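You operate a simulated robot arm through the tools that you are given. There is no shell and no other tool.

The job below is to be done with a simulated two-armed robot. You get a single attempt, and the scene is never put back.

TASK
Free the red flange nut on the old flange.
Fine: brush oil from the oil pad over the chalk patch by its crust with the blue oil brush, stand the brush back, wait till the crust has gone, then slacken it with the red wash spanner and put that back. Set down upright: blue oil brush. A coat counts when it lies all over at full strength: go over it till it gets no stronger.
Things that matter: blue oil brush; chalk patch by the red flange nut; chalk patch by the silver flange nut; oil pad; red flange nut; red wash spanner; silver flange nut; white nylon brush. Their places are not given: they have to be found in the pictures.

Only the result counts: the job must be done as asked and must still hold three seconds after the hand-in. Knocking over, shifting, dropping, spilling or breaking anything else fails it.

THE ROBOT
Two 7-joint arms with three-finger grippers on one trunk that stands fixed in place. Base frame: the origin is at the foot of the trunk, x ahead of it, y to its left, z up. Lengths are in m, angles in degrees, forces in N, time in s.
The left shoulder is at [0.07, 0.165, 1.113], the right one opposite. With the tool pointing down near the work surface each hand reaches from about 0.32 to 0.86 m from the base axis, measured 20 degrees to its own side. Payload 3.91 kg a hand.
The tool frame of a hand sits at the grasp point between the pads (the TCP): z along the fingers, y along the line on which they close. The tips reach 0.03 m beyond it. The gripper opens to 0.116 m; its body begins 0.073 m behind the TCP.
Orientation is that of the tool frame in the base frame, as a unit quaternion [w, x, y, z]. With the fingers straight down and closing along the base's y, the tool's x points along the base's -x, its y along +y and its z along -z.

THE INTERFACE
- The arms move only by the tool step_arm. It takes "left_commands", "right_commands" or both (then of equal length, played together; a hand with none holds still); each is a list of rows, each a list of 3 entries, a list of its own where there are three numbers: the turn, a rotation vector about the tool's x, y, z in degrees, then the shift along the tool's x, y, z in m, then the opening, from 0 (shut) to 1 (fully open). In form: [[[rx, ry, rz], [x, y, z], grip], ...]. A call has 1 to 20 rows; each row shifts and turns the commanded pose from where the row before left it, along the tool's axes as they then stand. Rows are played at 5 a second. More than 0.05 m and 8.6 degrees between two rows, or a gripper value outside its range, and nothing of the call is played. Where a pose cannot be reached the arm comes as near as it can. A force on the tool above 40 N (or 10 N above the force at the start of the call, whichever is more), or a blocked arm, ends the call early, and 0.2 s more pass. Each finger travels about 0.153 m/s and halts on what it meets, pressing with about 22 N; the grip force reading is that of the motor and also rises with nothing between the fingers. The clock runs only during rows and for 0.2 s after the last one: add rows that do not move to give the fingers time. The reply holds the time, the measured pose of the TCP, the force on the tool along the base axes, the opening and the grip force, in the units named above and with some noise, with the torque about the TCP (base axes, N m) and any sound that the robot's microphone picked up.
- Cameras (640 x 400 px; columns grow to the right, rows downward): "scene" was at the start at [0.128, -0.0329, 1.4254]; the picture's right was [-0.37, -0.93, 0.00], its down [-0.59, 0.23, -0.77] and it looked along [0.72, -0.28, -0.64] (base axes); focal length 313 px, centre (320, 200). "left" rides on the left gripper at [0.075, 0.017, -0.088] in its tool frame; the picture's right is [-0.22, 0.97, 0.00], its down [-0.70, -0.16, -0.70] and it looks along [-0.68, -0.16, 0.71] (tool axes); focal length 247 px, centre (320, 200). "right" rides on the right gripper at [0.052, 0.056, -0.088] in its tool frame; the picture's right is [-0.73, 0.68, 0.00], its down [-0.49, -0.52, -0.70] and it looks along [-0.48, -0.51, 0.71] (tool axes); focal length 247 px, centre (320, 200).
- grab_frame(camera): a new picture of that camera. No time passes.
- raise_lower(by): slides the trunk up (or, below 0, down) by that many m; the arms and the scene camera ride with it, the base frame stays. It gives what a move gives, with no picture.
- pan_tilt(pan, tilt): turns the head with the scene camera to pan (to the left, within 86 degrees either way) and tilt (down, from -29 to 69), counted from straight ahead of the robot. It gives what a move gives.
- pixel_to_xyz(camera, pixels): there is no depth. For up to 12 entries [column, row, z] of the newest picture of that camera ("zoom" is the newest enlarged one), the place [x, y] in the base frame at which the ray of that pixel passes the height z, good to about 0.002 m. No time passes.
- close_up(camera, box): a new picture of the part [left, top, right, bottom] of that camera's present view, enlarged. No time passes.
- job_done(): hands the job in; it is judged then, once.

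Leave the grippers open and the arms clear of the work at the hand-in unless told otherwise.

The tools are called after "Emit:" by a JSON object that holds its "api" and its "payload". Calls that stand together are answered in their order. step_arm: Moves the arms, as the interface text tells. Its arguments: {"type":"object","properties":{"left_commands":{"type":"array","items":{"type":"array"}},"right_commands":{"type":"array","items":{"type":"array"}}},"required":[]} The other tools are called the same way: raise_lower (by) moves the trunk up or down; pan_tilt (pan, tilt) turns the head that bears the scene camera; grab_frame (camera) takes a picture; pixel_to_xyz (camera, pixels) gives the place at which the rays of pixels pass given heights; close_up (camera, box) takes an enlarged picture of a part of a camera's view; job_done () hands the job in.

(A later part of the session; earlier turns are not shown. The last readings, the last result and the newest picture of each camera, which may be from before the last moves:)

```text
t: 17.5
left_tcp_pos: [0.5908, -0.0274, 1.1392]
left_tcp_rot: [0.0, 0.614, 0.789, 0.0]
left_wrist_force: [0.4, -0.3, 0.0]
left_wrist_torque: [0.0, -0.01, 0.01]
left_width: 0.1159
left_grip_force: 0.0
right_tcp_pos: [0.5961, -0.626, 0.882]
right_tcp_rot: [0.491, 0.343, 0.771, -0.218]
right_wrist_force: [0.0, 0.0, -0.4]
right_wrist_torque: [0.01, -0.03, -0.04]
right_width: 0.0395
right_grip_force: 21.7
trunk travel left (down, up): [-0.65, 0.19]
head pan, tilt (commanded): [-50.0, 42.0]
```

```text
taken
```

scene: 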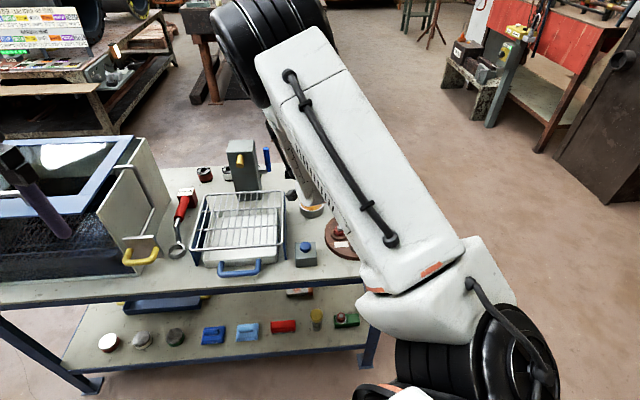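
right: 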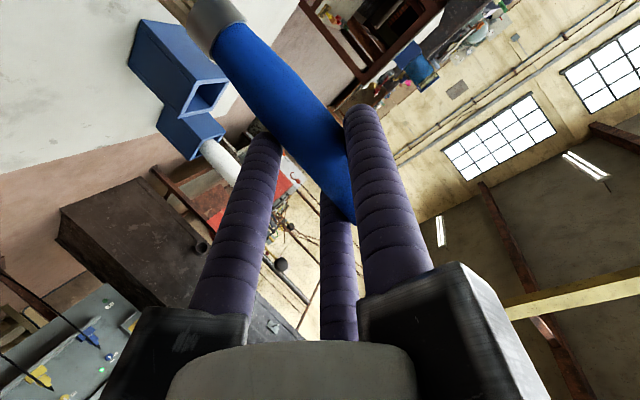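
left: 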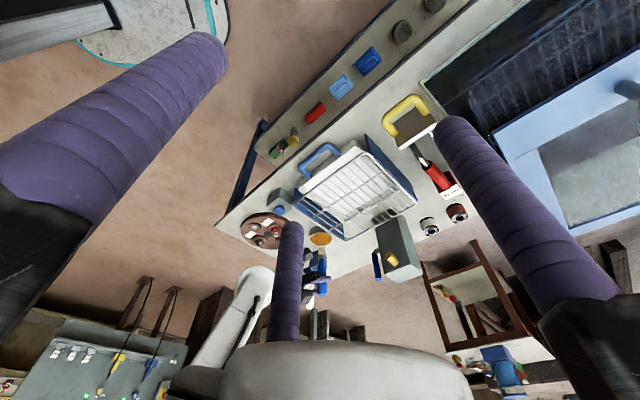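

Pad (320,238), brush and flange (265,230) are in view but a finger blocks at x≈285. I yaw 16° more so that they move right of the finger.

Emit:
{"api": "step_arm", "payload": {"left_commands": [[[0, 0, 8], [0, 0, 0], 1], [[0, 0, 8], [0, 0, 0], 1], [[0, 0, 0], [0, 0, 0], 1]]}}

Emit:
{"api": "grab_frame", "payload": {"camera": "left"}}

Emit:
{"api": "close_up", "payload": {"camera": "left", "box": [300, 170, 440, 300]}}

```text
t: 18.3
left_tcp_pos: [0.5928, -0.0255, 1.1389]
left_tcp_rot: [0.0, 0.718, 0.696, 0.0]
left_wrist_force: [0.6, 0.4, -0.3]
left_wrist_torque: [0.05, 0.05, -0.02]
left_width: 0.116
left_grip_force: 0.1
right_tcp_pos: [0.5959, -0.6252, 0.8817]
right_tcp_rot: [0.49, 0.343, 0.771, -0.219]
right_wrist_force: [0.2, 0.1, -1.7]
right_wrist_torque: [0.01, 0.03, 0.03]
right_width: 0.0397
right_grip_force: 22.1
trunk travel left (down, up): [-0.65, 0.19]
head pan, tilt (commanded): [-50.0, 42.0]
```

```text
taken
```

left: 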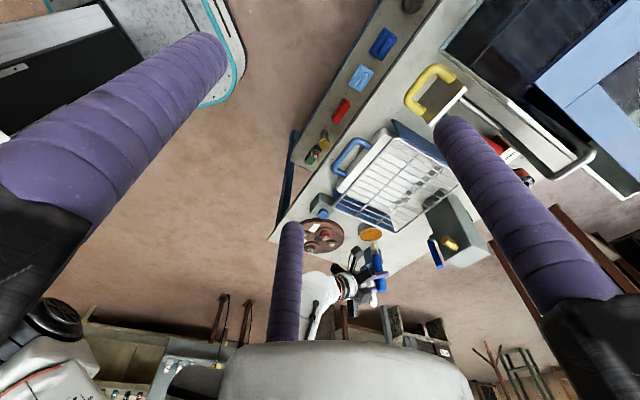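

```text
3.08 times, centred on (370, 235) of left
```

zoom: 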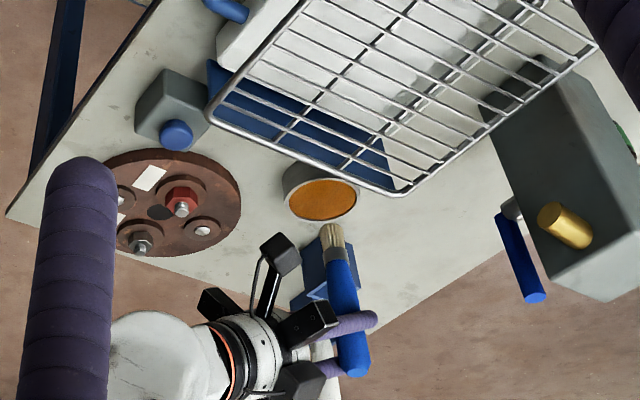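

Very good view: bristles at zoom (331,225) just above the pad (322,200). I take a tighter zoom.

Emit:
{"api": "close_up", "payload": {"camera": "left", "box": [335, 200, 415, 260]}}

Emit:
{"api": "close_up", "payload": {"camera": "left", "box": [295, 205, 355, 245]}}

```text
6.67 times, centred on (375, 230) of left
```

zoom: 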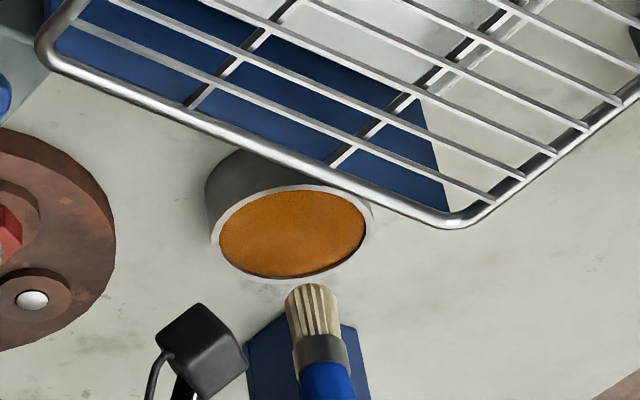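

```text
10.00 times, centred on (325, 225) of left
```

zoom: 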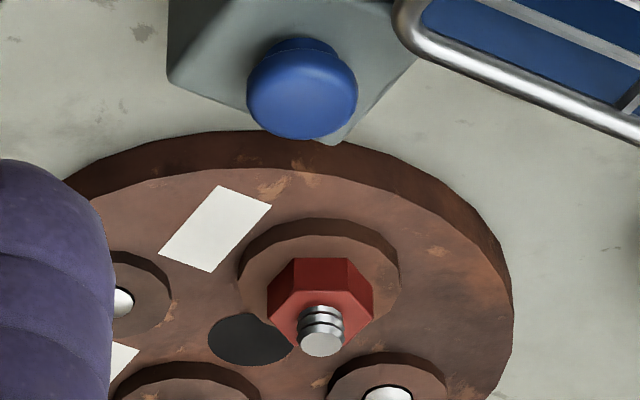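

Bristle bundle is about 27 mm across. I lower 0.03 m onto the pad in steps and read the force.

Emit:
{"api": "step_arm", "payload": {"right_commands": [[[0, 0, 0], [0.00906, 0, 0.00423], 0.2], [[0, 0, 0], [0.00906, 0, 0.00423], 0.2], [[0, 0, 0], [0.00906, 0, 0.00423], 0.2], [[0, 0, 0], [0, 0, 0], 0.2]]}}

Emit:
{"api": "close_up", "payload": {"camera": "left", "box": [335, 200, 415, 260]}}

```text
t: 19.3
left_tcp_pos: [0.5922, -0.0265, 1.1384]
left_tcp_rot: [0.001, 0.717, 0.697, -0.001]
left_wrist_force: [-0.2, -0.3, 0.1]
left_wrist_torque: [0.0, 0.01, 0.01]
left_width: 0.1162
left_grip_force: 0.0
right_tcp_pos: [0.5954, -0.6235, 0.852]
right_tcp_rot: [0.491, 0.343, 0.77, -0.219]
right_wrist_force: [0.3, 0.1, -0.5]
right_wrist_torque: [0.0, -0.02, -0.02]
right_width: 0.0396
right_grip_force: 21.7
trunk travel left (down, up): [-0.65, 0.19]
head pan, tilt (commanded): [-50.0, 42.0]
```

```text
6.67 times, centred on (375, 230) of left
```

zoom: 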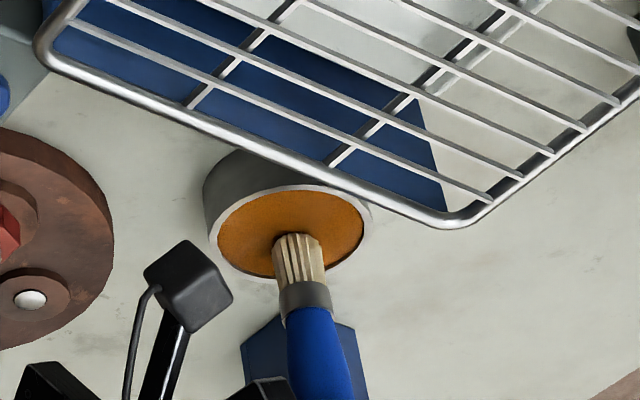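

The tip is about at the pad's centre and a few mm above. Lower further in small steps: 4, 3, 3 mm.

Emit:
{"api": "step_arm", "payload": {"right_commands": [[[0, 0, 0], [0.0036, 0, 0.0017], 0.2], [[0, 0, 0], [0.0027, 0, 0.0013], 0.2], [[0, 0, 0], [0, 0, 0], 0.2]]}}

Emit:
{"api": "close_up", "payload": {"camera": "left", "box": [335, 200, 415, 260]}}

```text
t: 20.1
left_tcp_pos: [0.5893, -0.025, 1.1406]
left_tcp_rot: [0.0, 0.717, 0.697, 0.0]
left_wrist_force: [-0.3, 0.4, 0.8]
left_wrist_torque: [-0.03, -0.01, 0.01]
left_width: 0.1158
left_grip_force: 0.1
right_tcp_pos: [0.5946, -0.6229, 0.8507]
right_tcp_rot: [0.494, 0.344, 0.767, -0.22]
right_wrist_force: [-0.9, -3.3, 24.8]
right_wrist_torque: [-0.54, -0.07, -0.06]
right_width: 0.0401
right_grip_force: 22.1
trunk travel left (down, up): [-0.65, 0.19]
head pan, tilt (commanded): [-50.0, 42.0]
```

```text
6.67 times, centred on (375, 230) of left
```

zoom: 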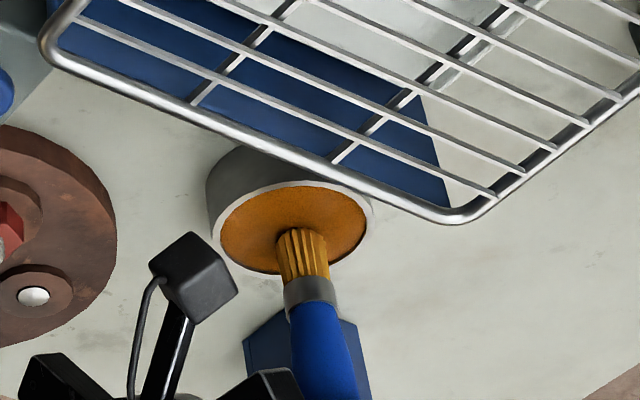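

Contact: 25 N and the bristles turned orange – loaded with oil. I check where the tip actually is relative to the pad centre using the left zoom.

Emit:
{"api": "pixel_to_xyz", "payload": {"camera": "zoom", "pixels": [[301, 229, 0.728], [279, 234, 0.728], [326, 238, 0.728], [309, 285, 0.755], [318, 320, 0.775], [291, 231, 0.728], [218, 231, 0.728], [365, 231, 0.728], [291, 187, 0.728], [291, 274, 0.728]]}}

```text
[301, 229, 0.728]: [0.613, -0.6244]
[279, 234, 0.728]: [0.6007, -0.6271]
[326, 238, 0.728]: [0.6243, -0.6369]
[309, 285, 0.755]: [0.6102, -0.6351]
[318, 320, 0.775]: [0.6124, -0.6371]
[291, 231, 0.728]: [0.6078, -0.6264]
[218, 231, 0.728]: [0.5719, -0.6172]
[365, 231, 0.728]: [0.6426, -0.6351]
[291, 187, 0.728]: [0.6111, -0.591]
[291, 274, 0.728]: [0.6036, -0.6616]
```

Tip centre is about (0.6125,-0.635), i.e. offset ≈(0.018,-0.012) from the TCP. I also dip a moment more, then raise 0.05 m and recheck the tip.

Emit:
{"api": "step_arm", "payload": {"right_commands": [[[0, 0, 0], [-0.0036, 0, -0.0017], 0.2], [[0, 0, 0], [-0.00906, 0, -0.00423], 0.2], [[0, 0, 0], [-0.0181, 0, -0.00845], 0.2], [[0, 0, 0], [-0.0181, 0, -0.00845], 0.2], [[0, 0, 0], [0, 0, 0], 0.2]]}}

Emit:
{"api": "close_up", "payload": {"camera": "left", "box": [335, 210, 415, 290]}}

Emit:
{"api": "grab_frame", "payload": {"camera": "right"}}

```text
t: 21.3
left_tcp_pos: [0.5926, -0.0272, 1.1392]
left_tcp_rot: [0.0, 0.717, 0.697, 0.0]
left_wrist_force: [-0.1, 0.5, 0.2]
left_wrist_torque: [0.0, -0.01, 0.0]
left_width: 0.116
left_grip_force: 0.1
right_tcp_pos: [0.5953, -0.6246, 0.8985]
right_tcp_rot: [0.489, 0.343, 0.771, -0.218]
right_wrist_force: [0.1, -0.8, -0.6]
right_wrist_torque: [-0.03, 0.03, 0.0]
right_width: 0.0396
right_grip_force: 21.4
trunk travel left (down, up): [-0.65, 0.19]
head pan, tilt (commanded): [-50.0, 42.0]
```

```text
5.00 times, centred on (375, 250) of left
```

zoom: 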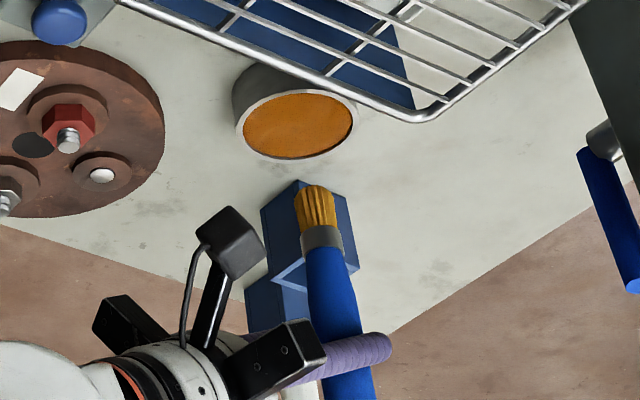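

```text
taken
```

right: 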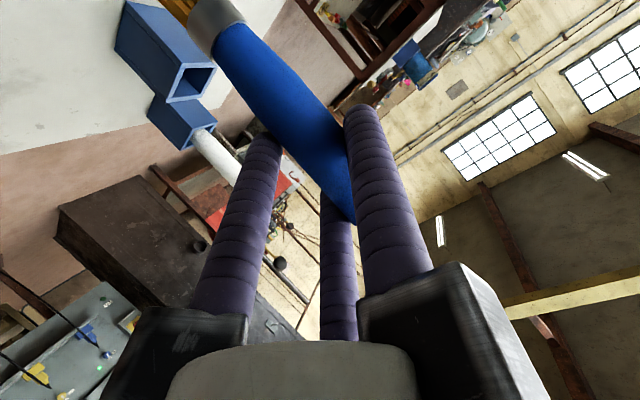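

Checking the tip location now: zoom (314,186) near edge, handle at (340,320).

Emit:
{"api": "pixel_to_xyz", "payload": {"camera": "zoom", "pixels": [[295, 191, 0.7755], [334, 194, 0.7755], [314, 186, 0.7755], [302, 240, 0.8], [342, 244, 0.8], [310, 320, 0.86], [362, 330, 0.86]]}}

```text
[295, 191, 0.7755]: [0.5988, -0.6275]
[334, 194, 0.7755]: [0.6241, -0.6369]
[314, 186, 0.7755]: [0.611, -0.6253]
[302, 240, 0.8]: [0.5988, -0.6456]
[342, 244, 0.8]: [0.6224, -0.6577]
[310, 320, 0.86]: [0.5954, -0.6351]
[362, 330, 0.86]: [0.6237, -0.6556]
```

Tip offset from the TCP is about (0.016,-0.0085). Working at the near patch folds the arm a lot, so I raise the trunk 0.12 m first for room.

Emit:
{"api": "raise_lower", "payload": {"by": 0.12}}

Emit:
{"api": "grab_frame", "payload": {"camera": "left"}}

Emit:
{"api": "grab_frame", "payload": {"camera": "scene"}}

```text
t: 22.8
left_tcp_pos: [0.5932, -0.0264, 1.2575]
left_tcp_rot: [0.001, 0.717, 0.697, 0.001]
left_wrist_force: [0.2, -0.7, 0.6]
left_wrist_torque: [0.0, 0.01, 0.02]
left_width: 0.1161
left_grip_force: 0.1
right_tcp_pos: [0.5943, -0.6243, 1.0192]
right_tcp_rot: [0.491, 0.343, 0.77, -0.219]
right_wrist_force: [0.2, 0.1, 0.0]
right_wrist_torque: [-0.03, 0.0, 0.01]
right_width: 0.0394
right_grip_force: 22.3
trunk travel left (down, up): [-0.77, 0.07]
head pan, tilt (commanded): [-50.0, 42.0]
```

```text
taken
```

left: 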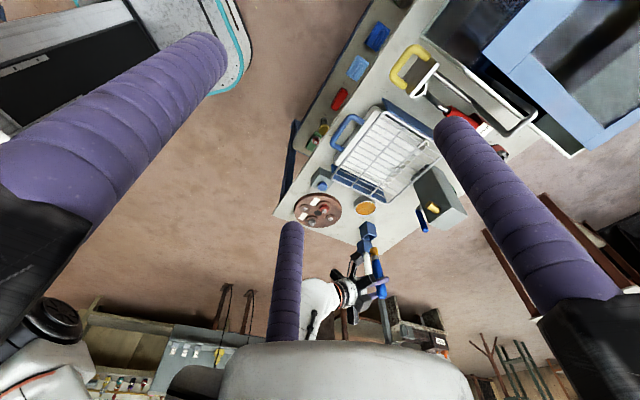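

```text
taken
```

scene: 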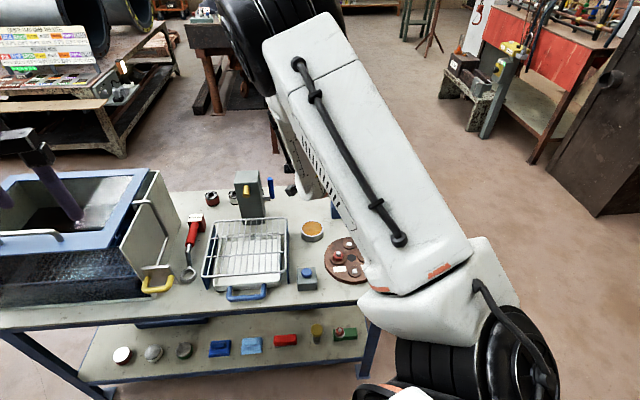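

The flange is now free in the left view at (318,210). I zoom there and measure patch corners and bosses.

Emit:
{"api": "close_up", "payload": {"camera": "left", "box": [288, 190, 348, 230]}}

```text
10.00 times, centred on (318, 210) of left
```

zoom: 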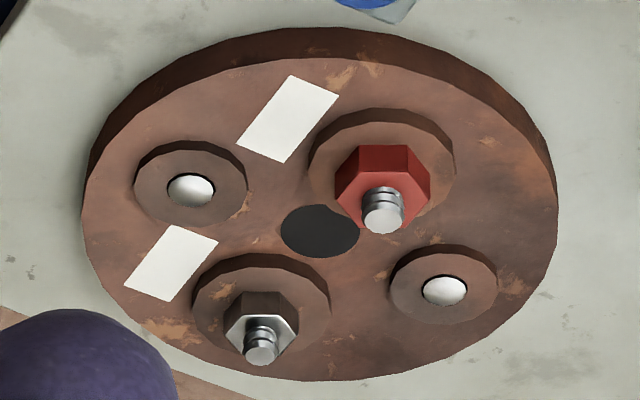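

Measuring patch corners (292,75),(339,96),(283,163),(236,142) at z 0.72, the red boss and stud, and the neighbouring boss.

Emit:
{"api": "pixel_to_xyz", "payload": {"camera": "zoom", "pixels": [[292, 75, 0.72], [339, 96, 0.72], [283, 163, 0.72], [236, 142, 0.72], [384, 214, 0.752], [320, 231, 0.72], [310, 165, 0.72], [385, 108, 0.72], [247, 190, 0.72], [190, 141, 0.72], [380, 180, 0.735], [261, 353, 0.752]]}}

```text
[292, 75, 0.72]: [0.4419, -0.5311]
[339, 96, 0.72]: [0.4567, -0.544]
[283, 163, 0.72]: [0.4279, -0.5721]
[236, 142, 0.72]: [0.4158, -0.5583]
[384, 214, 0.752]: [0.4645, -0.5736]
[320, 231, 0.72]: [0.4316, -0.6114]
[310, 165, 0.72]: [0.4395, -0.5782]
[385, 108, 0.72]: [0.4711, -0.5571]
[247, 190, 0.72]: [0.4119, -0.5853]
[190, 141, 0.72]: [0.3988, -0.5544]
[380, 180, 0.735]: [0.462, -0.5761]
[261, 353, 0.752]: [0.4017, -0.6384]
```

Combining views: flange top z≈0.717, patch centre ≈(0.434,-0.556), red stud ≈(0.4625,-0.584). I carry the brush to hover over the patch centre with the tip ~0.09 m above it.

Emit:
{"api": "step_arm", "payload": {"right_commands": [[[0, 0, 0], [0.02582, -0.01328, -0.02012], 0.2], [[0, 0, 0], [0.02582, -0.01328, -0.02012], 0.2], [[0, 0, 0], [0.02582, -0.01328, -0.02012], 0.2], [[0, 0, 0], [0.02582, -0.01328, -0.02012], 0.2], [[0, 0, 0], [0.02582, -0.01328, -0.02012], 0.2], [[0, 0, 0], [0.02582, -0.01328, -0.02012], 0.2], [[0, 0, 0], [0, 0, 0], 0.2]]}}

Emit:
{"api": "grab_frame", "payload": {"camera": "left"}}

Emit:
{"api": "close_up", "payload": {"camera": "left", "box": [278, 185, 358, 245]}}

Emit:
{"api": "grab_frame", "payload": {"camera": "scene"}}

```text
t: 24.4
left_tcp_pos: [0.5917, -0.0277, 1.2592]
left_tcp_rot: [0.0, 0.717, 0.697, 0.0]
left_wrist_force: [-0.1, -0.5, 0.8]
left_wrist_torque: [0.02, 0.01, -0.05]
left_width: 0.1159
left_grip_force: 0.0
right_tcp_pos: [0.4176, -0.5475, 0.9281]
right_tcp_rot: [0.491, 0.343, 0.77, -0.219]
right_wrist_force: [0.2, -0.5, 0.2]
right_wrist_torque: [-0.01, -0.03, 0.03]
right_width: 0.0395
right_grip_force: 21.7
trunk travel left (down, up): [-0.77, 0.07]
head pan, tilt (commanded): [-50.0, 42.0]
```

```text
taken
```

left: 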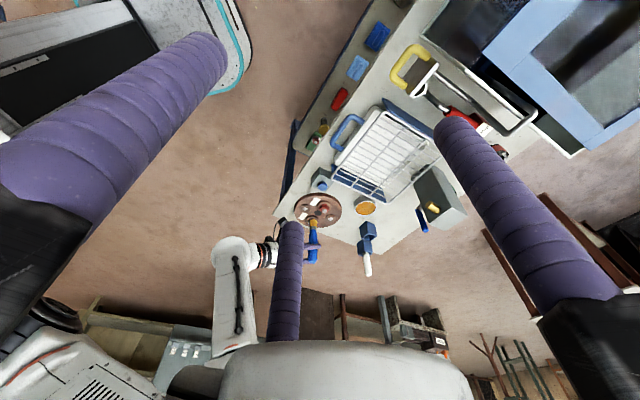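

```text
6.67 times, centred on (318, 215) of left
```

zoom: 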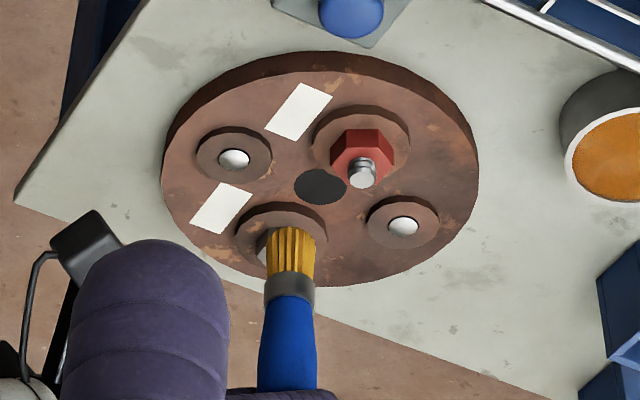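

```text
taken
```

scene: 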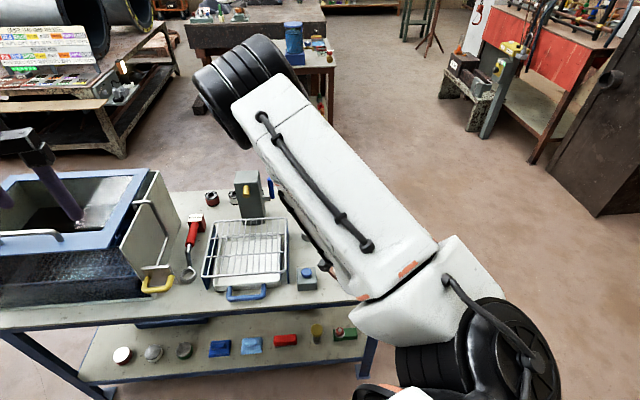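

Brush hovers as planned. I check the tip's xy with the left zoom: bristle end edges (268,233),(315,233), z≈0.8045.

Emit:
{"api": "pixel_to_xyz", "payload": {"camera": "zoom", "pixels": [[267, 232, 0.8045], [317, 236, 0.8045], [293, 227, 0.8045], [265, 284, 0.84], [313, 290, 0.84], [265, 330, 0.87], [314, 335, 0.87]]}}

```text
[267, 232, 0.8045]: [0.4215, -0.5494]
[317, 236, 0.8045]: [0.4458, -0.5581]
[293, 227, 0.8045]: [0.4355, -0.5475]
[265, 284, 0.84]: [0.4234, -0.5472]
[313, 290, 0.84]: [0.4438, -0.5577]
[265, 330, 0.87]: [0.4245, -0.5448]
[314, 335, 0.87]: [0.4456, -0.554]
```

Tip axis ≈(0.434,-0.554), very near the patch centre. Lower 0.08 m, then look.

Emit:
{"api": "step_arm", "payload": {"right_commands": [[[0, 0, 0], [0.0181, 0, 0.00845], 0.2], [[0, 0, 0], [0.0181, 0, 0.00845], 0.2], [[0, 0, 0], [0.0181, 0, 0.00845], 0.2], [[0, 0, 0], [0.0181, 0, 0.00845], 0.2], [[0, 0, 0], [0, 0, 0], 0.2]]}}

Emit:
{"api": "close_up", "payload": {"camera": "left", "box": [288, 190, 348, 230]}}

```text
t: 25.6
left_tcp_pos: [0.5909, -0.0265, 1.2585]
left_tcp_rot: [-0.001, 0.717, 0.697, 0.0]
left_wrist_force: [-0.2, 0.7, -0.1]
left_wrist_torque: [-0.03, -0.01, 0.0]
left_width: 0.1161
left_grip_force: 0.0
right_tcp_pos: [0.4195, -0.5472, 0.8498]
right_tcp_rot: [0.491, 0.343, 0.77, -0.219]
right_wrist_force: [-0.4, 0.5, -0.8]
right_wrist_torque: [0.03, 0.0, -0.01]
right_width: 0.0397
right_grip_force: 22.4
trunk travel left (down, up): [-0.77, 0.07]
head pan, tilt (commanded): [-50.0, 42.0]
```

```text
10.00 times, centred on (318, 210) of left
```

zoom: 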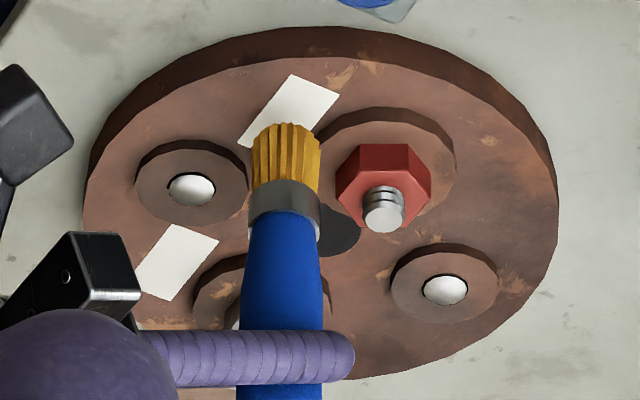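

The tip is about 10 mm above the patch. I lower 6 mm, then 2 mm + 2 mm.

Emit:
{"api": "step_arm", "payload": {"right_commands": [[[0, 0, 0], [0.00544, 0, 0.00254], 0.2], [[0, 0, 0], [0.0018, 0, 0.00085], 0.2], [[0, 0, 0], [0.0018, 0, 0.00085], 0.2], [[0, 0, 0], [0, 0, 0], 0.2]]}}

Emit:
{"api": "close_up", "payload": {"camera": "left", "box": [288, 190, 348, 230]}}

```text
t: 26.6
left_tcp_pos: [0.5913, -0.0261, 1.2586]
left_tcp_rot: [0.0, 0.717, 0.697, 0.0]
left_wrist_force: [0.0, -1.3, 0.3]
left_wrist_torque: [-0.01, 0.0, 0.02]
left_width: 0.1162
left_grip_force: 0.0
right_tcp_pos: [0.4179, -0.5479, 0.8401]
right_tcp_rot: [0.491, 0.343, 0.771, -0.218]
right_wrist_force: [-0.4, -0.1, 0.1]
right_wrist_torque: [-0.02, 0.01, -0.01]
right_width: 0.0396
right_grip_force: 21.6
trunk travel left (down, up): [-0.77, 0.07]
head pan, tilt (commanded): [-50.0, 42.0]
```

```text
10.00 times, centred on (318, 210) of left
```

zoom: 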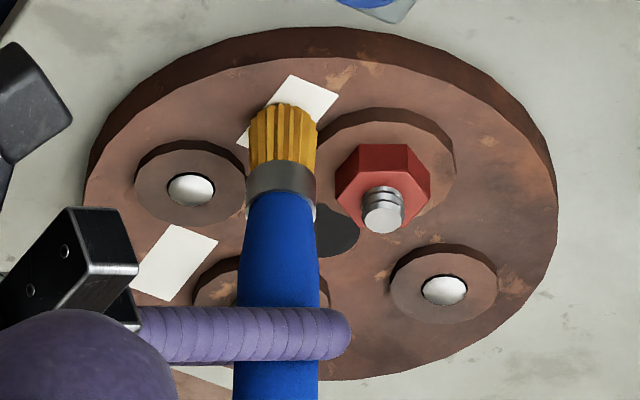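

No contact yet at TCP z 0.840. Lower 2 mm at a time, two rows.

Emit:
{"api": "step_arm", "payload": {"right_commands": [[[0, 0, 0], [0.0018, 0, 0.00085], 0.2], [[0, 0, 0], [0.0018, 0, 0.00085], 0.2], [[0, 0, 0], [0, 0, 0], 0.2]]}}

Emit:
{"api": "close_up", "payload": {"camera": "left", "box": [288, 190, 348, 230]}}

```text
t: 27.4
left_tcp_pos: [0.5902, -0.0257, 1.2587]
left_tcp_rot: [0.002, 0.717, 0.697, 0.0]
left_wrist_force: [0.0, 0.0, -0.6]
left_wrist_torque: [-0.03, 0.04, 0.01]
left_width: 0.1162
left_grip_force: 0.0
right_tcp_pos: [0.4185, -0.5474, 0.839]
right_tcp_rot: [0.493, 0.343, 0.769, -0.22]
right_wrist_force: [1.5, -0.7, 19.6]
right_wrist_torque: [-0.09, -0.39, 0.0]
right_width: 0.0396
right_grip_force: 22.0
trunk travel left (down, up): [-0.77, 0.07]
head pan, tilt (commanded): [-50.0, 42.0]
```

```text
10.00 times, centred on (318, 210) of left
```

zoom: 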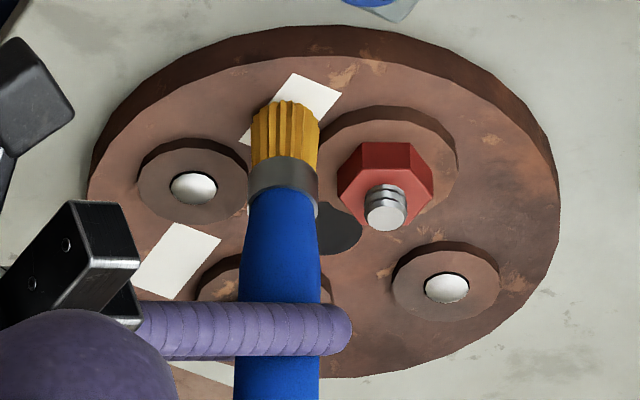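

Contact at 20 N. I ease off 1.5 mm and stroke along the patch's long side (tool ±y), ±12 mm, going back and forth.

Emit:
{"api": "step_arm", "payload": {"right_commands": [[[0, 0, 0], [-0.0014, 0, -0.0006], 0.2], [[0, 0, 0], [0, 0.005, 0], 0.2], [[0, 0, 0], [0, 0.005, 0], 0.2], [[0, 0, 0], [0, 0.003, 0], 0.2], [[0, 0, 0], [0, -0.005, 0], 0.2], [[0, 0, 0], [0, -0.005, 0], 0.2], [[0, 0, 0], [0, -0.005, 0], 0.2], [[0, 0, 0], [0, -0.005, 0], 0.2], [[0, 0, 0], [0, -0.005, 0], 0.2], [[0, 0, 0], [0, 0.006, 0], 0.2], [[0, 0, 0], [0, 0.006, 0], 0.2], [[0, 0, 0], [0, 0, 0], 0.2]]}}

Emit:
{"api": "close_up", "payload": {"camera": "left", "box": [288, 190, 348, 230]}}

```text
t: 30.0
left_tcp_pos: [0.5918, -0.0251, 1.2594]
left_tcp_rot: [0.001, 0.717, 0.697, 0.0]
left_wrist_force: [0.5, 0.6, 0.2]
left_wrist_torque: [-0.02, 0.02, -0.01]
left_width: 0.1159
left_grip_force: 0.0
right_tcp_pos: [0.418, -0.5457, 0.8374]
right_tcp_rot: [0.49, 0.342, 0.771, -0.218]
right_wrist_force: [-4.1, 0.3, 11.4]
right_wrist_torque: [0.02, 0.26, -0.02]
right_width: 0.0396
right_grip_force: 21.9
trunk travel left (down, up): [-0.77, 0.07]
head pan, tilt (commanded): [-50.0, 42.0]
```

```text
10.00 times, centred on (318, 210) of left
```

zoom: 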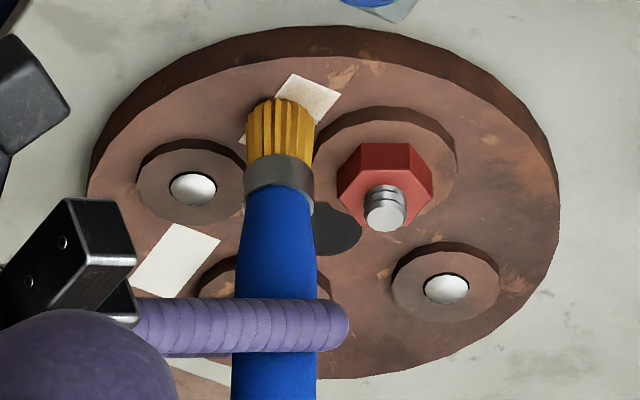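

The patch's visible end has a light tan tint. I lift 25 mm to see the whole patch.

Emit:
{"api": "step_arm", "payload": {"right_commands": [[[0, 0, 0], [-0.0113, 0, -0.0053], 0.2], [[0, 0, 0], [-0.0113, 0, -0.0053], 0.2], [[0, 0, 0], [0, 0, 0], 0.2]]}}

Emit:
{"api": "close_up", "payload": {"camera": "left", "box": [298, 190, 338, 217]}}

```text
t: 30.8
left_tcp_pos: [0.5921, -0.0274, 1.258]
left_tcp_rot: [0.0, 0.717, 0.697, 0.0]
left_wrist_force: [0.4, 0.4, -0.4]
left_wrist_torque: [0.04, 0.0, 0.0]
left_width: 0.1159
left_grip_force: 0.1
right_tcp_pos: [0.4181, -0.5475, 0.8617]
right_tcp_rot: [0.491, 0.342, 0.771, -0.217]
right_wrist_force: [0.1, -0.7, -0.7]
right_wrist_torque: [0.01, 0.04, -0.01]
right_width: 0.0393
right_grip_force: 22.2
trunk travel left (down, up): [-0.77, 0.07]
head pan, tilt (commanded): [-50.0, 42.0]
```

```text
14.81 times, centred on (318, 204) of left
```

zoom: 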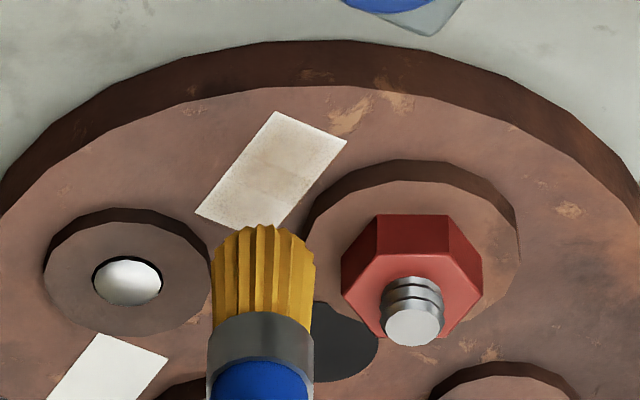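

A coat is building in the middle, paler along the edge away from the nut. I go back down, shifted 3 mm away from the nut, and stroke the full length ±14 mm.

Emit:
{"api": "step_arm", "payload": {"right_commands": [[[0, 0, 0], [0.0126, 0, 0.0026], 0.2], [[0, 0, 0], [0.0113, 0, 0.0053], 0.2], [[0, 0, 0], [0, 0.005, 0], 0.2], [[0, 0, 0], [0, 0.005, 0], 0.2], [[0, 0, 0], [0, 0.004, 0], 0.2], [[0, 0, 0], [0, -0.005, 0], 0.2], [[0, 0, 0], [0, -0.005, 0], 0.2], [[0, 0, 0], [0, -0.005, 0], 0.2], [[0, 0, 0], [0, -0.005, 0], 0.2], [[0, 0, 0], [0, -0.005, 0], 0.2], [[0, 0, 0], [0, -0.003, 0], 0.2], [[0, 0, 0], [0, 0.005, 0], 0.2], [[0, 0, 0], [0, 0.005, 0], 0.2], [[0, 0, 0], [0, 0.005, 0], 0.2], [[0, 0, 0], [0, 0.005, 0], 0.2], [[0, 0, 0], [0, 0.005, 0], 0.2], [[0, 0, 0], [0, 0.003, 0], 0.2], [[0, 0, 0], [0, 0, 0], 0.2]]}}

Emit:
{"api": "close_up", "payload": {"camera": "left", "box": [298, 190, 338, 217]}}

```text
t: 34.6
left_tcp_pos: [0.5917, -0.0272, 1.2592]
left_tcp_rot: [0.001, 0.717, 0.697, 0.0]
left_wrist_force: [-0.1, -0.2, 0.2]
left_wrist_torque: [0.02, 0.04, -0.01]
left_width: 0.1162
left_grip_force: 0.1
right_tcp_pos: [0.4276, -0.5352, 0.8382]
right_tcp_rot: [0.49, 0.344, 0.771, -0.219]
right_wrist_force: [-0.3, -0.4, 1.6]
right_wrist_torque: [-0.06, -0.02, 0.0]
right_width: 0.0397
right_grip_force: 21.9
trunk travel left (down, up): [-0.77, 0.07]
head pan, tilt (commanded): [-50.0, 42.0]
```

```text
14.81 times, centred on (318, 204) of left
```

zoom: 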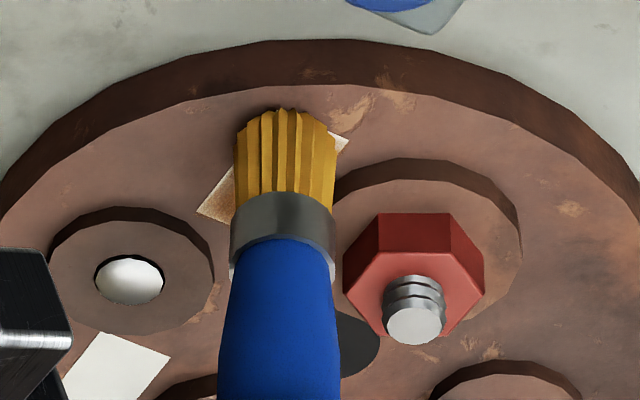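

The coat is darkening. I shift 5 mm toward the nut side and stroke back and forth again.

Emit:
{"api": "step_arm", "payload": {"right_commands": [[[0, 0, 0], [-0.0016, 0, 0.0048], 0.2], [[0, 0, 0], [0, -0.005, 0], 0.2], [[0, 0, 0], [0, -0.005, 0], 0.2], [[0, 0, 0], [0, -0.005, 0], 0.2], [[0, 0, 0], [0, -0.005, 0], 0.2], [[0, 0, 0], [0, -0.005, 0], 0.2], [[0, 0, 0], [0, -0.003, 0], 0.2], [[0, 0, 0], [0, 0.005, 0], 0.2], [[0, 0, 0], [0, 0.005, 0], 0.2], [[0, 0, 0], [0, 0.005, 0], 0.2], [[0, 0, 0], [0, 0.005, 0], 0.2], [[0, 0, 0], [0, 0.005, 0], 0.2], [[0, 0, 0], [0, 0.003, 0], 0.2], [[0, 0, 0], [0, -0.007, 0], 0.2], [[0, 0, 0], [0, -0.007, 0], 0.2], [[0, 0, 0], [-0.0113, 0, -0.0053], 0.2], [[0, 0, 0], [-0.0136, 0, -0.0063], 0.2], [[0, 0, 0], [0, 0, 0], 0.2]]}}

Emit:
{"api": "close_up", "payload": {"camera": "left", "box": [298, 190, 338, 217]}}

```text
t: 38.4
left_tcp_pos: [0.5912, -0.0264, 1.2587]
left_tcp_rot: [0.0, 0.716, 0.698, 0.0]
left_wrist_force: [0.1, 0.4, -0.6]
left_wrist_torque: [0.0, -0.04, 0.0]
left_width: 0.1162
left_grip_force: 0.1
right_tcp_pos: [0.4203, -0.5479, 0.8648]
right_tcp_rot: [0.491, 0.343, 0.771, -0.218]
right_wrist_force: [0.0, -0.7, -1.3]
right_wrist_torque: [0.02, 0.02, -0.03]
right_width: 0.0396
right_grip_force: 21.9
trunk travel left (down, up): [-0.77, 0.07]
head pan, tilt (commanded): [-50.0, 42.0]
```

```text
14.81 times, centred on (318, 204) of left
```

zoom: 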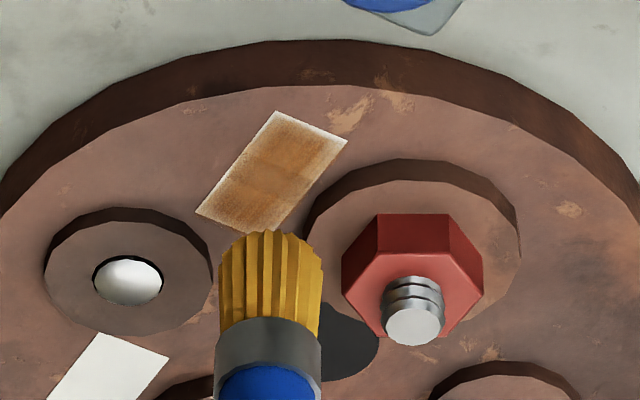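

Coat strengthening; the end toward upper right (P1–P2) is paler. I repeat with the stroke range shifted to −12…+18 mm.

Emit:
{"api": "step_arm", "payload": {"right_commands": [[[0, 0, 0], [0.0133, 0, 0.004], 0.2], [[0, 0, 0], [0.0133, 0, 0.004], 0.2], [[0, 0, 0], [0, 0.005, 0], 0.2], [[0, 0, 0], [0, 0.005, 0], 0.2], [[0, 0, 0], [0, 0.005, 0], 0.2], [[0, 0, 0], [0, 0.003, 0], 0.2], [[0, 0, 0], [0, -0.005, 0], 0.2], [[0, 0, 0], [0, -0.005, 0], 0.2], [[0, 0, 0], [0, -0.005, 0], 0.2], [[0, 0, 0], [0, -0.005, 0], 0.2], [[0, 0, 0], [0, -0.005, 0], 0.2], [[0, 0, 0], [0, -0.005, 0], 0.2], [[0, 0, 0], [0, 0.005, 0], 0.2], [[0, 0, 0], [0, 0.005, 0], 0.2], [[0, 0, 0], [0, 0.005, 0], 0.2], [[0, 0, 0], [0, 0.005, 0], 0.2], [[0, 0, 0], [0, 0.005, 0], 0.2], [[0, 0, 0], [0, 0.005, 0], 0.2], [[0, 0, 0], [-0.0016, 0, 0.0048], 0.2], [[0, 0, 0], [0, 0, 0], 0.2]]}}

Emit:
{"api": "step_arm", "payload": {"right_commands": [[[0, 0, 0], [0, -0.005, 0], 0.2], [[0, 0, 0], [0, -0.005, 0], 0.2], [[0, 0, 0], [0, -0.005, 0], 0.2], [[0, 0, 0], [0, -0.005, 0], 0.2], [[0, 0, 0], [0, -0.005, 0], 0.2], [[0, 0, 0], [0, -0.005, 0], 0.2], [[0, 0, 0], [0, 0.005, 0], 0.2], [[0, 0, 0], [0, 0.005, 0], 0.2], [[0, 0, 0], [0, 0.005, 0], 0.2], [[0, 0, 0], [0, 0.005, 0], 0.2], [[0, 0, 0], [0, 0.005, 0], 0.2], [[0, 0, 0], [0, 0.005, 0], 0.2], [[0, 0, 0], [0, -0.009, 0], 0.2], [[0, 0, 0], [0, -0.009, 0], 0.2], [[0, 0, 0], [-0.0113, 0, -0.0053], 0.2], [[0, 0, 0], [-0.0136, 0, -0.0063], 0.2], [[0, 0, 0], [0, 0, 0], 0.2]]}}

Emit:
{"api": "close_up", "payload": {"camera": "left", "box": [298, 190, 338, 217]}}

```text
t: 42.6
left_tcp_pos: [0.59, -0.0258, 1.2601]
left_tcp_rot: [0.001, 0.717, 0.697, 0.0]
left_wrist_force: [-0.6, 0.1, 0.6]
left_wrist_torque: [0.01, 0.0, 0.05]
left_width: 0.1159
left_grip_force: 0.0
right_tcp_pos: [0.4343, -0.5367, 0.8379]
right_tcp_rot: [0.492, 0.343, 0.77, -0.218]
right_wrist_force: [-2.2, 5.0, 15.6]
right_wrist_torque: [0.63, 0.1, 0.07]
right_width: 0.04
right_grip_force: 22.0
trunk travel left (down, up): [-0.77, 0.07]
head pan, tilt (commanded): [-50.0, 42.0]
```

```text
t: 46.2
left_tcp_pos: [0.5911, -0.0272, 1.258]
left_tcp_rot: [0.0, 0.717, 0.697, 0.001]
left_wrist_force: [0.4, 0.2, -0.3]
left_wrist_torque: [0.02, 0.01, 0.01]
left_width: 0.1161
left_grip_force: 0.0
right_tcp_pos: [0.4197, -0.5493, 0.8635]
right_tcp_rot: [0.49, 0.343, 0.771, -0.218]
right_wrist_force: [0.1, 0.4, -0.6]
right_wrist_torque: [0.0, -0.02, -0.01]
right_width: 0.0392
right_grip_force: 22.0
trunk travel left (down, up): [-0.77, 0.07]
head pan, tilt (commanded): [-50.0, 42.0]
```

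```text
14.81 times, centred on (318, 204) of left
```

zoom: 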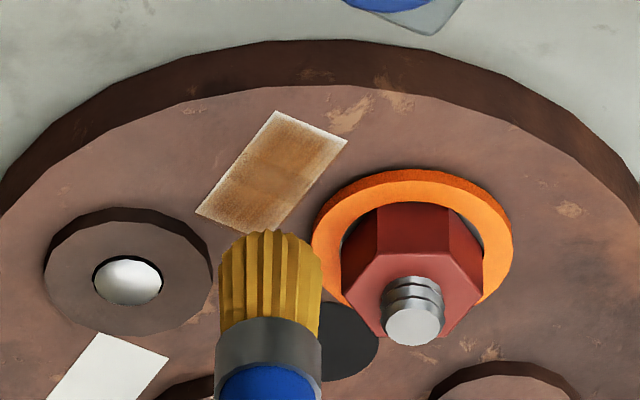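

The collar round the red nut has turned orange – the crust is reacting. The coat edge at the upper right still looks paler. Closer look.

Emit:
{"api": "close_up", "payload": {"camera": "left", "box": [305, 193, 329, 209]}}

Emit:
{"api": "close_up", "payload": {"camera": "left", "box": [288, 190, 348, 230]}}

```text
16.00 times, centred on (317, 201) of left
```

zoom: 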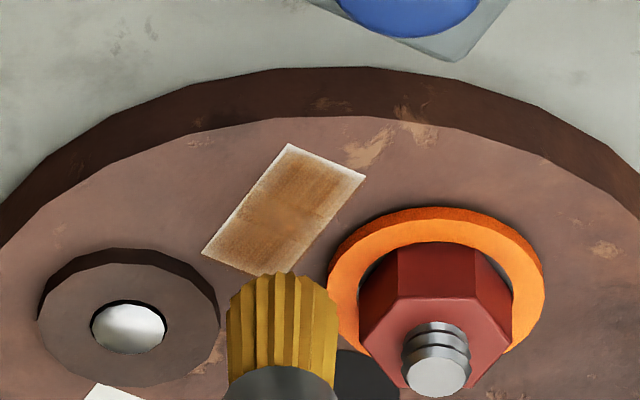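

```text
10.00 times, centred on (318, 210) of left
```

zoom: 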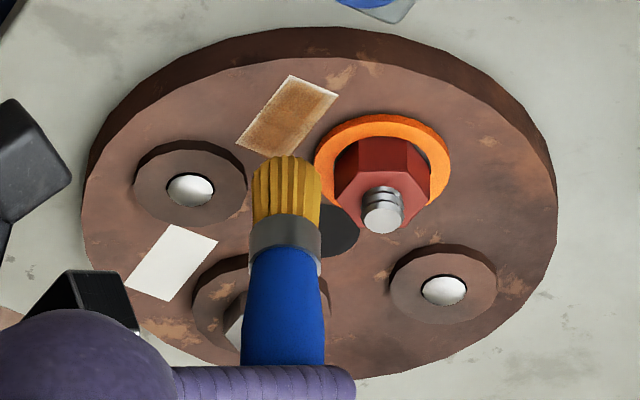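

To be sure of a full coat, I reload the brush: raise, go back over the pad, lower to light contact.

Emit:
{"api": "step_arm", "payload": {"right_commands": [[[0, 0, 0], [-0.01993, 0, -0.0093], 0.2], [[0, 0, 0], [-0.01993, 0, -0.0093], 0.2], [[0, 0, 0], [-0.01993, 0, -0.0093], 0.2], [[0, 0, 0], [-0.01408, 0.01648, 0.02998], 0.2], [[0, 0, 0], [-0.01408, 0.01648, 0.02998], 0.2], [[0, 0, 0], [-0.01408, 0.01648, 0.02998], 0.2], [[0, 0, 0], [-0.01408, 0.01648, 0.02998], 0.2], [[0, 0, 0], [-0.01408, 0.01648, 0.02998], 0.2], [[0, 0, 0], [0.02113, 0, 0.00987], 0.2], [[0, 0, 0], [0.02113, 0, 0.00987], 0.2], [[0, 0, 0], [0.02113, 0, 0.00987], 0.2], [[0, 0, 0], [0.0054, 0, 0.0025], 0.2], [[0, 0, 0], [0.0036, 0, 0.0017], 0.2], [[0, 0, 0], [0, 0, 0], 0.2]]}}

Emit:
{"api": "close_up", "payload": {"camera": "left", "box": [298, 185, 388, 245]}}

```text
t: 49.2
left_tcp_pos: [0.5921, -0.0269, 1.2588]
left_tcp_rot: [0.0, 0.717, 0.697, 0.0]
left_wrist_force: [-1.0, -0.2, 1.0]
left_wrist_torque: [0.02, 0.0, 0.02]
left_width: 0.116
left_grip_force: 0.1
right_tcp_pos: [0.5938, -0.6175, 0.8505]
right_tcp_rot: [0.491, 0.342, 0.771, -0.218]
right_wrist_force: [-0.3, -0.3, -1.2]
right_wrist_torque: [-0.01, 0.01, 0.0]
right_width: 0.0398
right_grip_force: 22.1
trunk travel left (down, up): [-0.77, 0.07]
head pan, tilt (commanded): [-50.0, 42.0]
```

```text
6.67 times, centred on (343, 215) of left
```

zoom: 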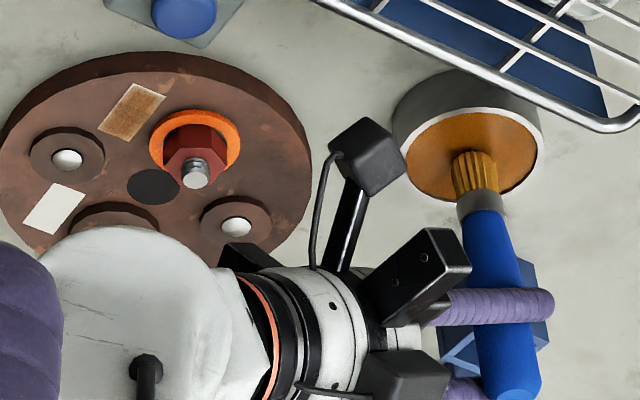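

Not touching yet. Lower 2 mm twice.

Emit:
{"api": "step_arm", "payload": {"right_commands": [[[0, 0, 0], [0.0018, 0, 0.00085], 0.2], [[0, 0, 0], [0.0018, 0, 0.00085], 0.2], [[0, 0, 0], [0, 0, 0], 0.2]]}}

Emit:
{"api": "close_up", "payload": {"camera": "left", "box": [298, 185, 388, 245]}}

```text
t: 50.0
left_tcp_pos: [0.5903, -0.0257, 1.2597]
left_tcp_rot: [0.001, 0.717, 0.697, 0.0]
left_wrist_force: [0.2, 0.0, 0.3]
left_wrist_torque: [-0.03, 0.0, -0.01]
left_width: 0.1162
left_grip_force: 0.2
right_tcp_pos: [0.5938, -0.618, 0.8494]
right_tcp_rot: [0.492, 0.343, 0.769, -0.219]
right_wrist_force: [1.5, 0.6, 11.3]
right_wrist_torque: [-0.03, -0.25, 0.01]
right_width: 0.0394
right_grip_force: 22.1
trunk travel left (down, up): [-0.77, 0.07]
head pan, tilt (commanded): [-50.0, 42.0]
```

```text
6.67 times, centred on (343, 215) of left
```

zoom: 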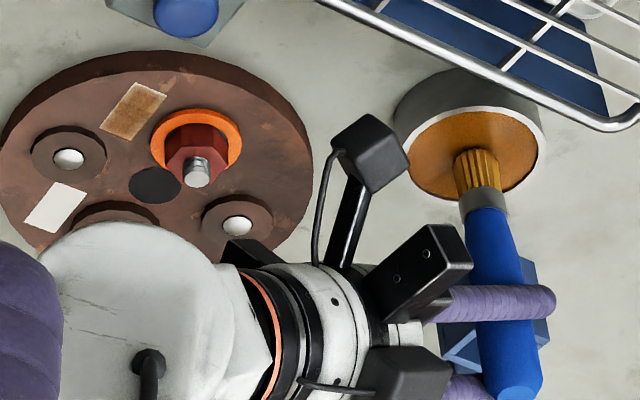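

Brush reloaded (11 N, bright orange). I carry it back to the patch, shifted 6 mm toward the outer edge, and lower to the stroke height.

Emit:
{"api": "step_arm", "payload": {"right_commands": [[[0, 0, 0], [-0.0181, 0, -0.00845], 0.2], [[0, 0, 0], [-0.0181, 0, -0.00845], 0.2], [[0, 0, 0], [-0.0181, 0, -0.00845], 0.2], [[0, 0, 0], [-0.0181, 0, -0.00845], 0.2], [[0, 0, 0], [0.01408, -0.01648, -0.02998], 0.2], [[0, 0, 0], [0.01408, -0.01648, -0.02998], 0.2], [[0, 0, 0], [0.01408, -0.01648, -0.02998], 0.2], [[0, 0, 0], [0.01408, -0.01648, -0.02998], 0.2], [[0, 0, 0], [0.01408, -0.01648, -0.02998], 0.2], [[0, 0, 0], [0.0208, 0, 0.00805], 0.2], [[0, 0, 0], [0.0208, 0, 0.00805], 0.2], [[0, 0, 0], [0.0208, 0, 0.00805], 0.2], [[0, 0, 0], [0.0118, 0, 0.004], 0.2], [[0, 0, 0], [0, 0, 0], 0.2]]}}

Emit:
{"api": "close_up", "payload": {"camera": "left", "box": [298, 190, 338, 217]}}

```text
t: 53.0
left_tcp_pos: [0.5911, -0.0279, 1.2593]
left_tcp_rot: [0.0, 0.717, 0.697, 0.0]
left_wrist_force: [0.2, 0.1, 0.0]
left_wrist_torque: [0.05, 0.0, 0.01]
left_width: 0.1161
left_grip_force: 0.0
right_tcp_pos: [0.4146, -0.546, 0.8464]
right_tcp_rot: [0.491, 0.342, 0.771, -0.218]
right_wrist_force: [-0.2, -0.8, 0.1]
right_wrist_torque: [0.01, 0.02, -0.02]
right_width: 0.0396
right_grip_force: 21.9
trunk travel left (down, up): [-0.77, 0.07]
head pan, tilt (commanded): [-50.0, 42.0]
```

```text
14.81 times, centred on (318, 204) of left
```

zoom: 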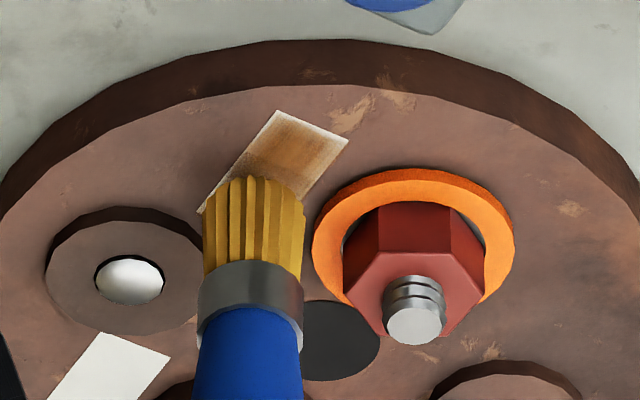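

Now lower the last ~9 mm and stroke −12…+19 mm at this outer line.

Emit:
{"api": "step_arm", "payload": {"right_commands": [[[0, 0, 0], [0.0088, 0, 0.0039], 0.2], [[0, 0, 0], [0, 0.005, 0], 0.2], [[0, 0, 0], [0, 0.005, 0], 0.2], [[0, 0, 0], [0, 0.005, 0], 0.2], [[0, 0, 0], [0, 0.004, 0], 0.2], [[0, 0, 0], [0, -0.005, 0], 0.2], [[0, 0, 0], [0, -0.005, 0], 0.2], [[0, 0, 0], [0, -0.005, 0], 0.2], [[0, 0, 0], [0, -0.005, 0], 0.2], [[0, 0, 0], [0, -0.005, 0], 0.2], [[0, 0, 0], [0, -0.006, 0], 0.2], [[0, 0, 0], [0, 0.005, 0], 0.2], [[0, 0, 0], [0, 0.005, 0], 0.2], [[0, 0, 0], [0, 0.005, 0], 0.2], [[0, 0, 0], [0, 0.005, 0], 0.2], [[0, 0, 0], [0, 0.005, 0], 0.2], [[0, 0, 0], [0, 0.006, 0], 0.2], [[0, 0, 0], [-0.0017, 0, 0.0036], 0.2], [[0, 0, 0], [0, 0, 0], 0.2]]}}

Emit:
{"api": "step_arm", "payload": {"right_commands": [[[0, 0, 0], [0, -0.005, 0], 0.2], [[0, 0, 0], [0, -0.005, 0], 0.2], [[0, 0, 0], [0, -0.005, 0], 0.2], [[0, 0, 0], [0, -0.005, 0], 0.2], [[0, 0, 0], [0, -0.005, 0], 0.2], [[0, 0, 0], [0, -0.006, 0], 0.2], [[0, 0, 0], [-0.0017, 0, 0.0036], 0.2], [[0, 0, 0], [0, 0.005, 0], 0.2], [[0, 0, 0], [0, 0.005, 0], 0.2], [[0, 0, 0], [0, 0.005, 0], 0.2], [[0, 0, 0], [0, 0.005, 0], 0.2], [[0, 0, 0], [0, 0.005, 0], 0.2], [[0, 0, 0], [0, 0.006, 0], 0.2], [[0, 0, 0], [0, -0.0095, 0], 0.2], [[0, 0, 0], [0, -0.0095, 0], 0.2], [[0, 0, 0], [-0.0113, 0, -0.0053], 0.2], [[0, 0, 0], [-0.0136, 0, -0.0063], 0.2], [[0, 0, 0], [0, 0, 0], 0.2]]}}

Emit:
{"api": "close_up", "payload": {"camera": "left", "box": [298, 190, 338, 217]}}

```text
t: 57.0
left_tcp_pos: [0.5903, -0.0244, 1.2597]
left_tcp_rot: [0.001, 0.717, 0.697, 0.0]
left_wrist_force: [-0.5, 0.3, 0.1]
left_wrist_torque: [0.0, 0.0, 0.03]
left_width: 0.1159
left_grip_force: 0.0
right_tcp_pos: [0.4317, -0.5334, 0.8368]
right_tcp_rot: [0.491, 0.343, 0.77, -0.218]
right_wrist_force: [-4.8, 3.2, 12.3]
right_wrist_torque: [0.39, 0.3, 0.05]
right_width: 0.0395
right_grip_force: 22.3
trunk travel left (down, up): [-0.77, 0.07]
head pan, tilt (commanded): [-50.0, 42.0]
```

```text
t: 60.8
left_tcp_pos: [0.5926, -0.0265, 1.2596]
left_tcp_rot: [0.0, 0.717, 0.697, 0.0]
left_wrist_force: [-0.3, 0.7, 0.3]
left_wrist_torque: [0.04, 0.03, 0.03]
left_width: 0.116
left_grip_force: 0.0
right_tcp_pos: [0.4221, -0.5515, 0.8645]
right_tcp_rot: [0.491, 0.343, 0.77, -0.219]
right_wrist_force: [0.7, 0.7, -1.0]
right_wrist_torque: [0.01, -0.03, -0.03]
right_width: 0.0396
right_grip_force: 21.8
trunk travel left (down, up): [-0.77, 0.07]
head pan, tilt (commanded): [-50.0, 42.0]
```

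```text
14.81 times, centred on (318, 204) of left
```

zoom: 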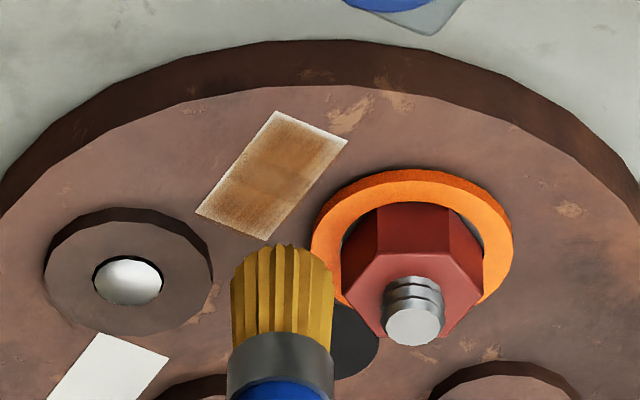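

The coat looks nearly unchanged by this pass. Tight zoom to compare with the earlier one.

Emit:
{"api": "close_up", "payload": {"camera": "left", "box": [305, 193, 329, 209]}}

Emit:
{"api": "close_up", "payload": {"camera": "left", "box": [310, 196, 322, 206]}}

```text
16.00 times, centred on (317, 201) of left
```

zoom: 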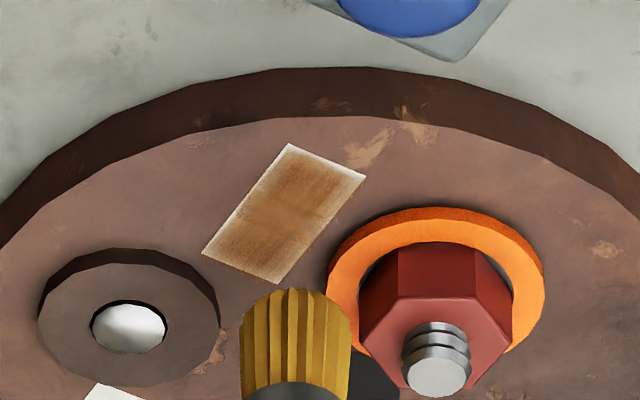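

```text
16.00 times, centred on (316, 201) of left
```

zoom: 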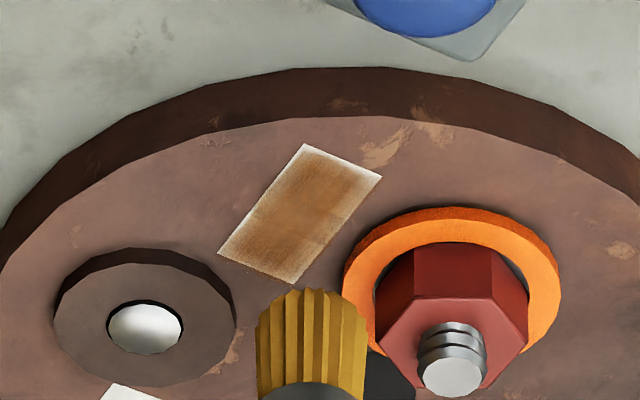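

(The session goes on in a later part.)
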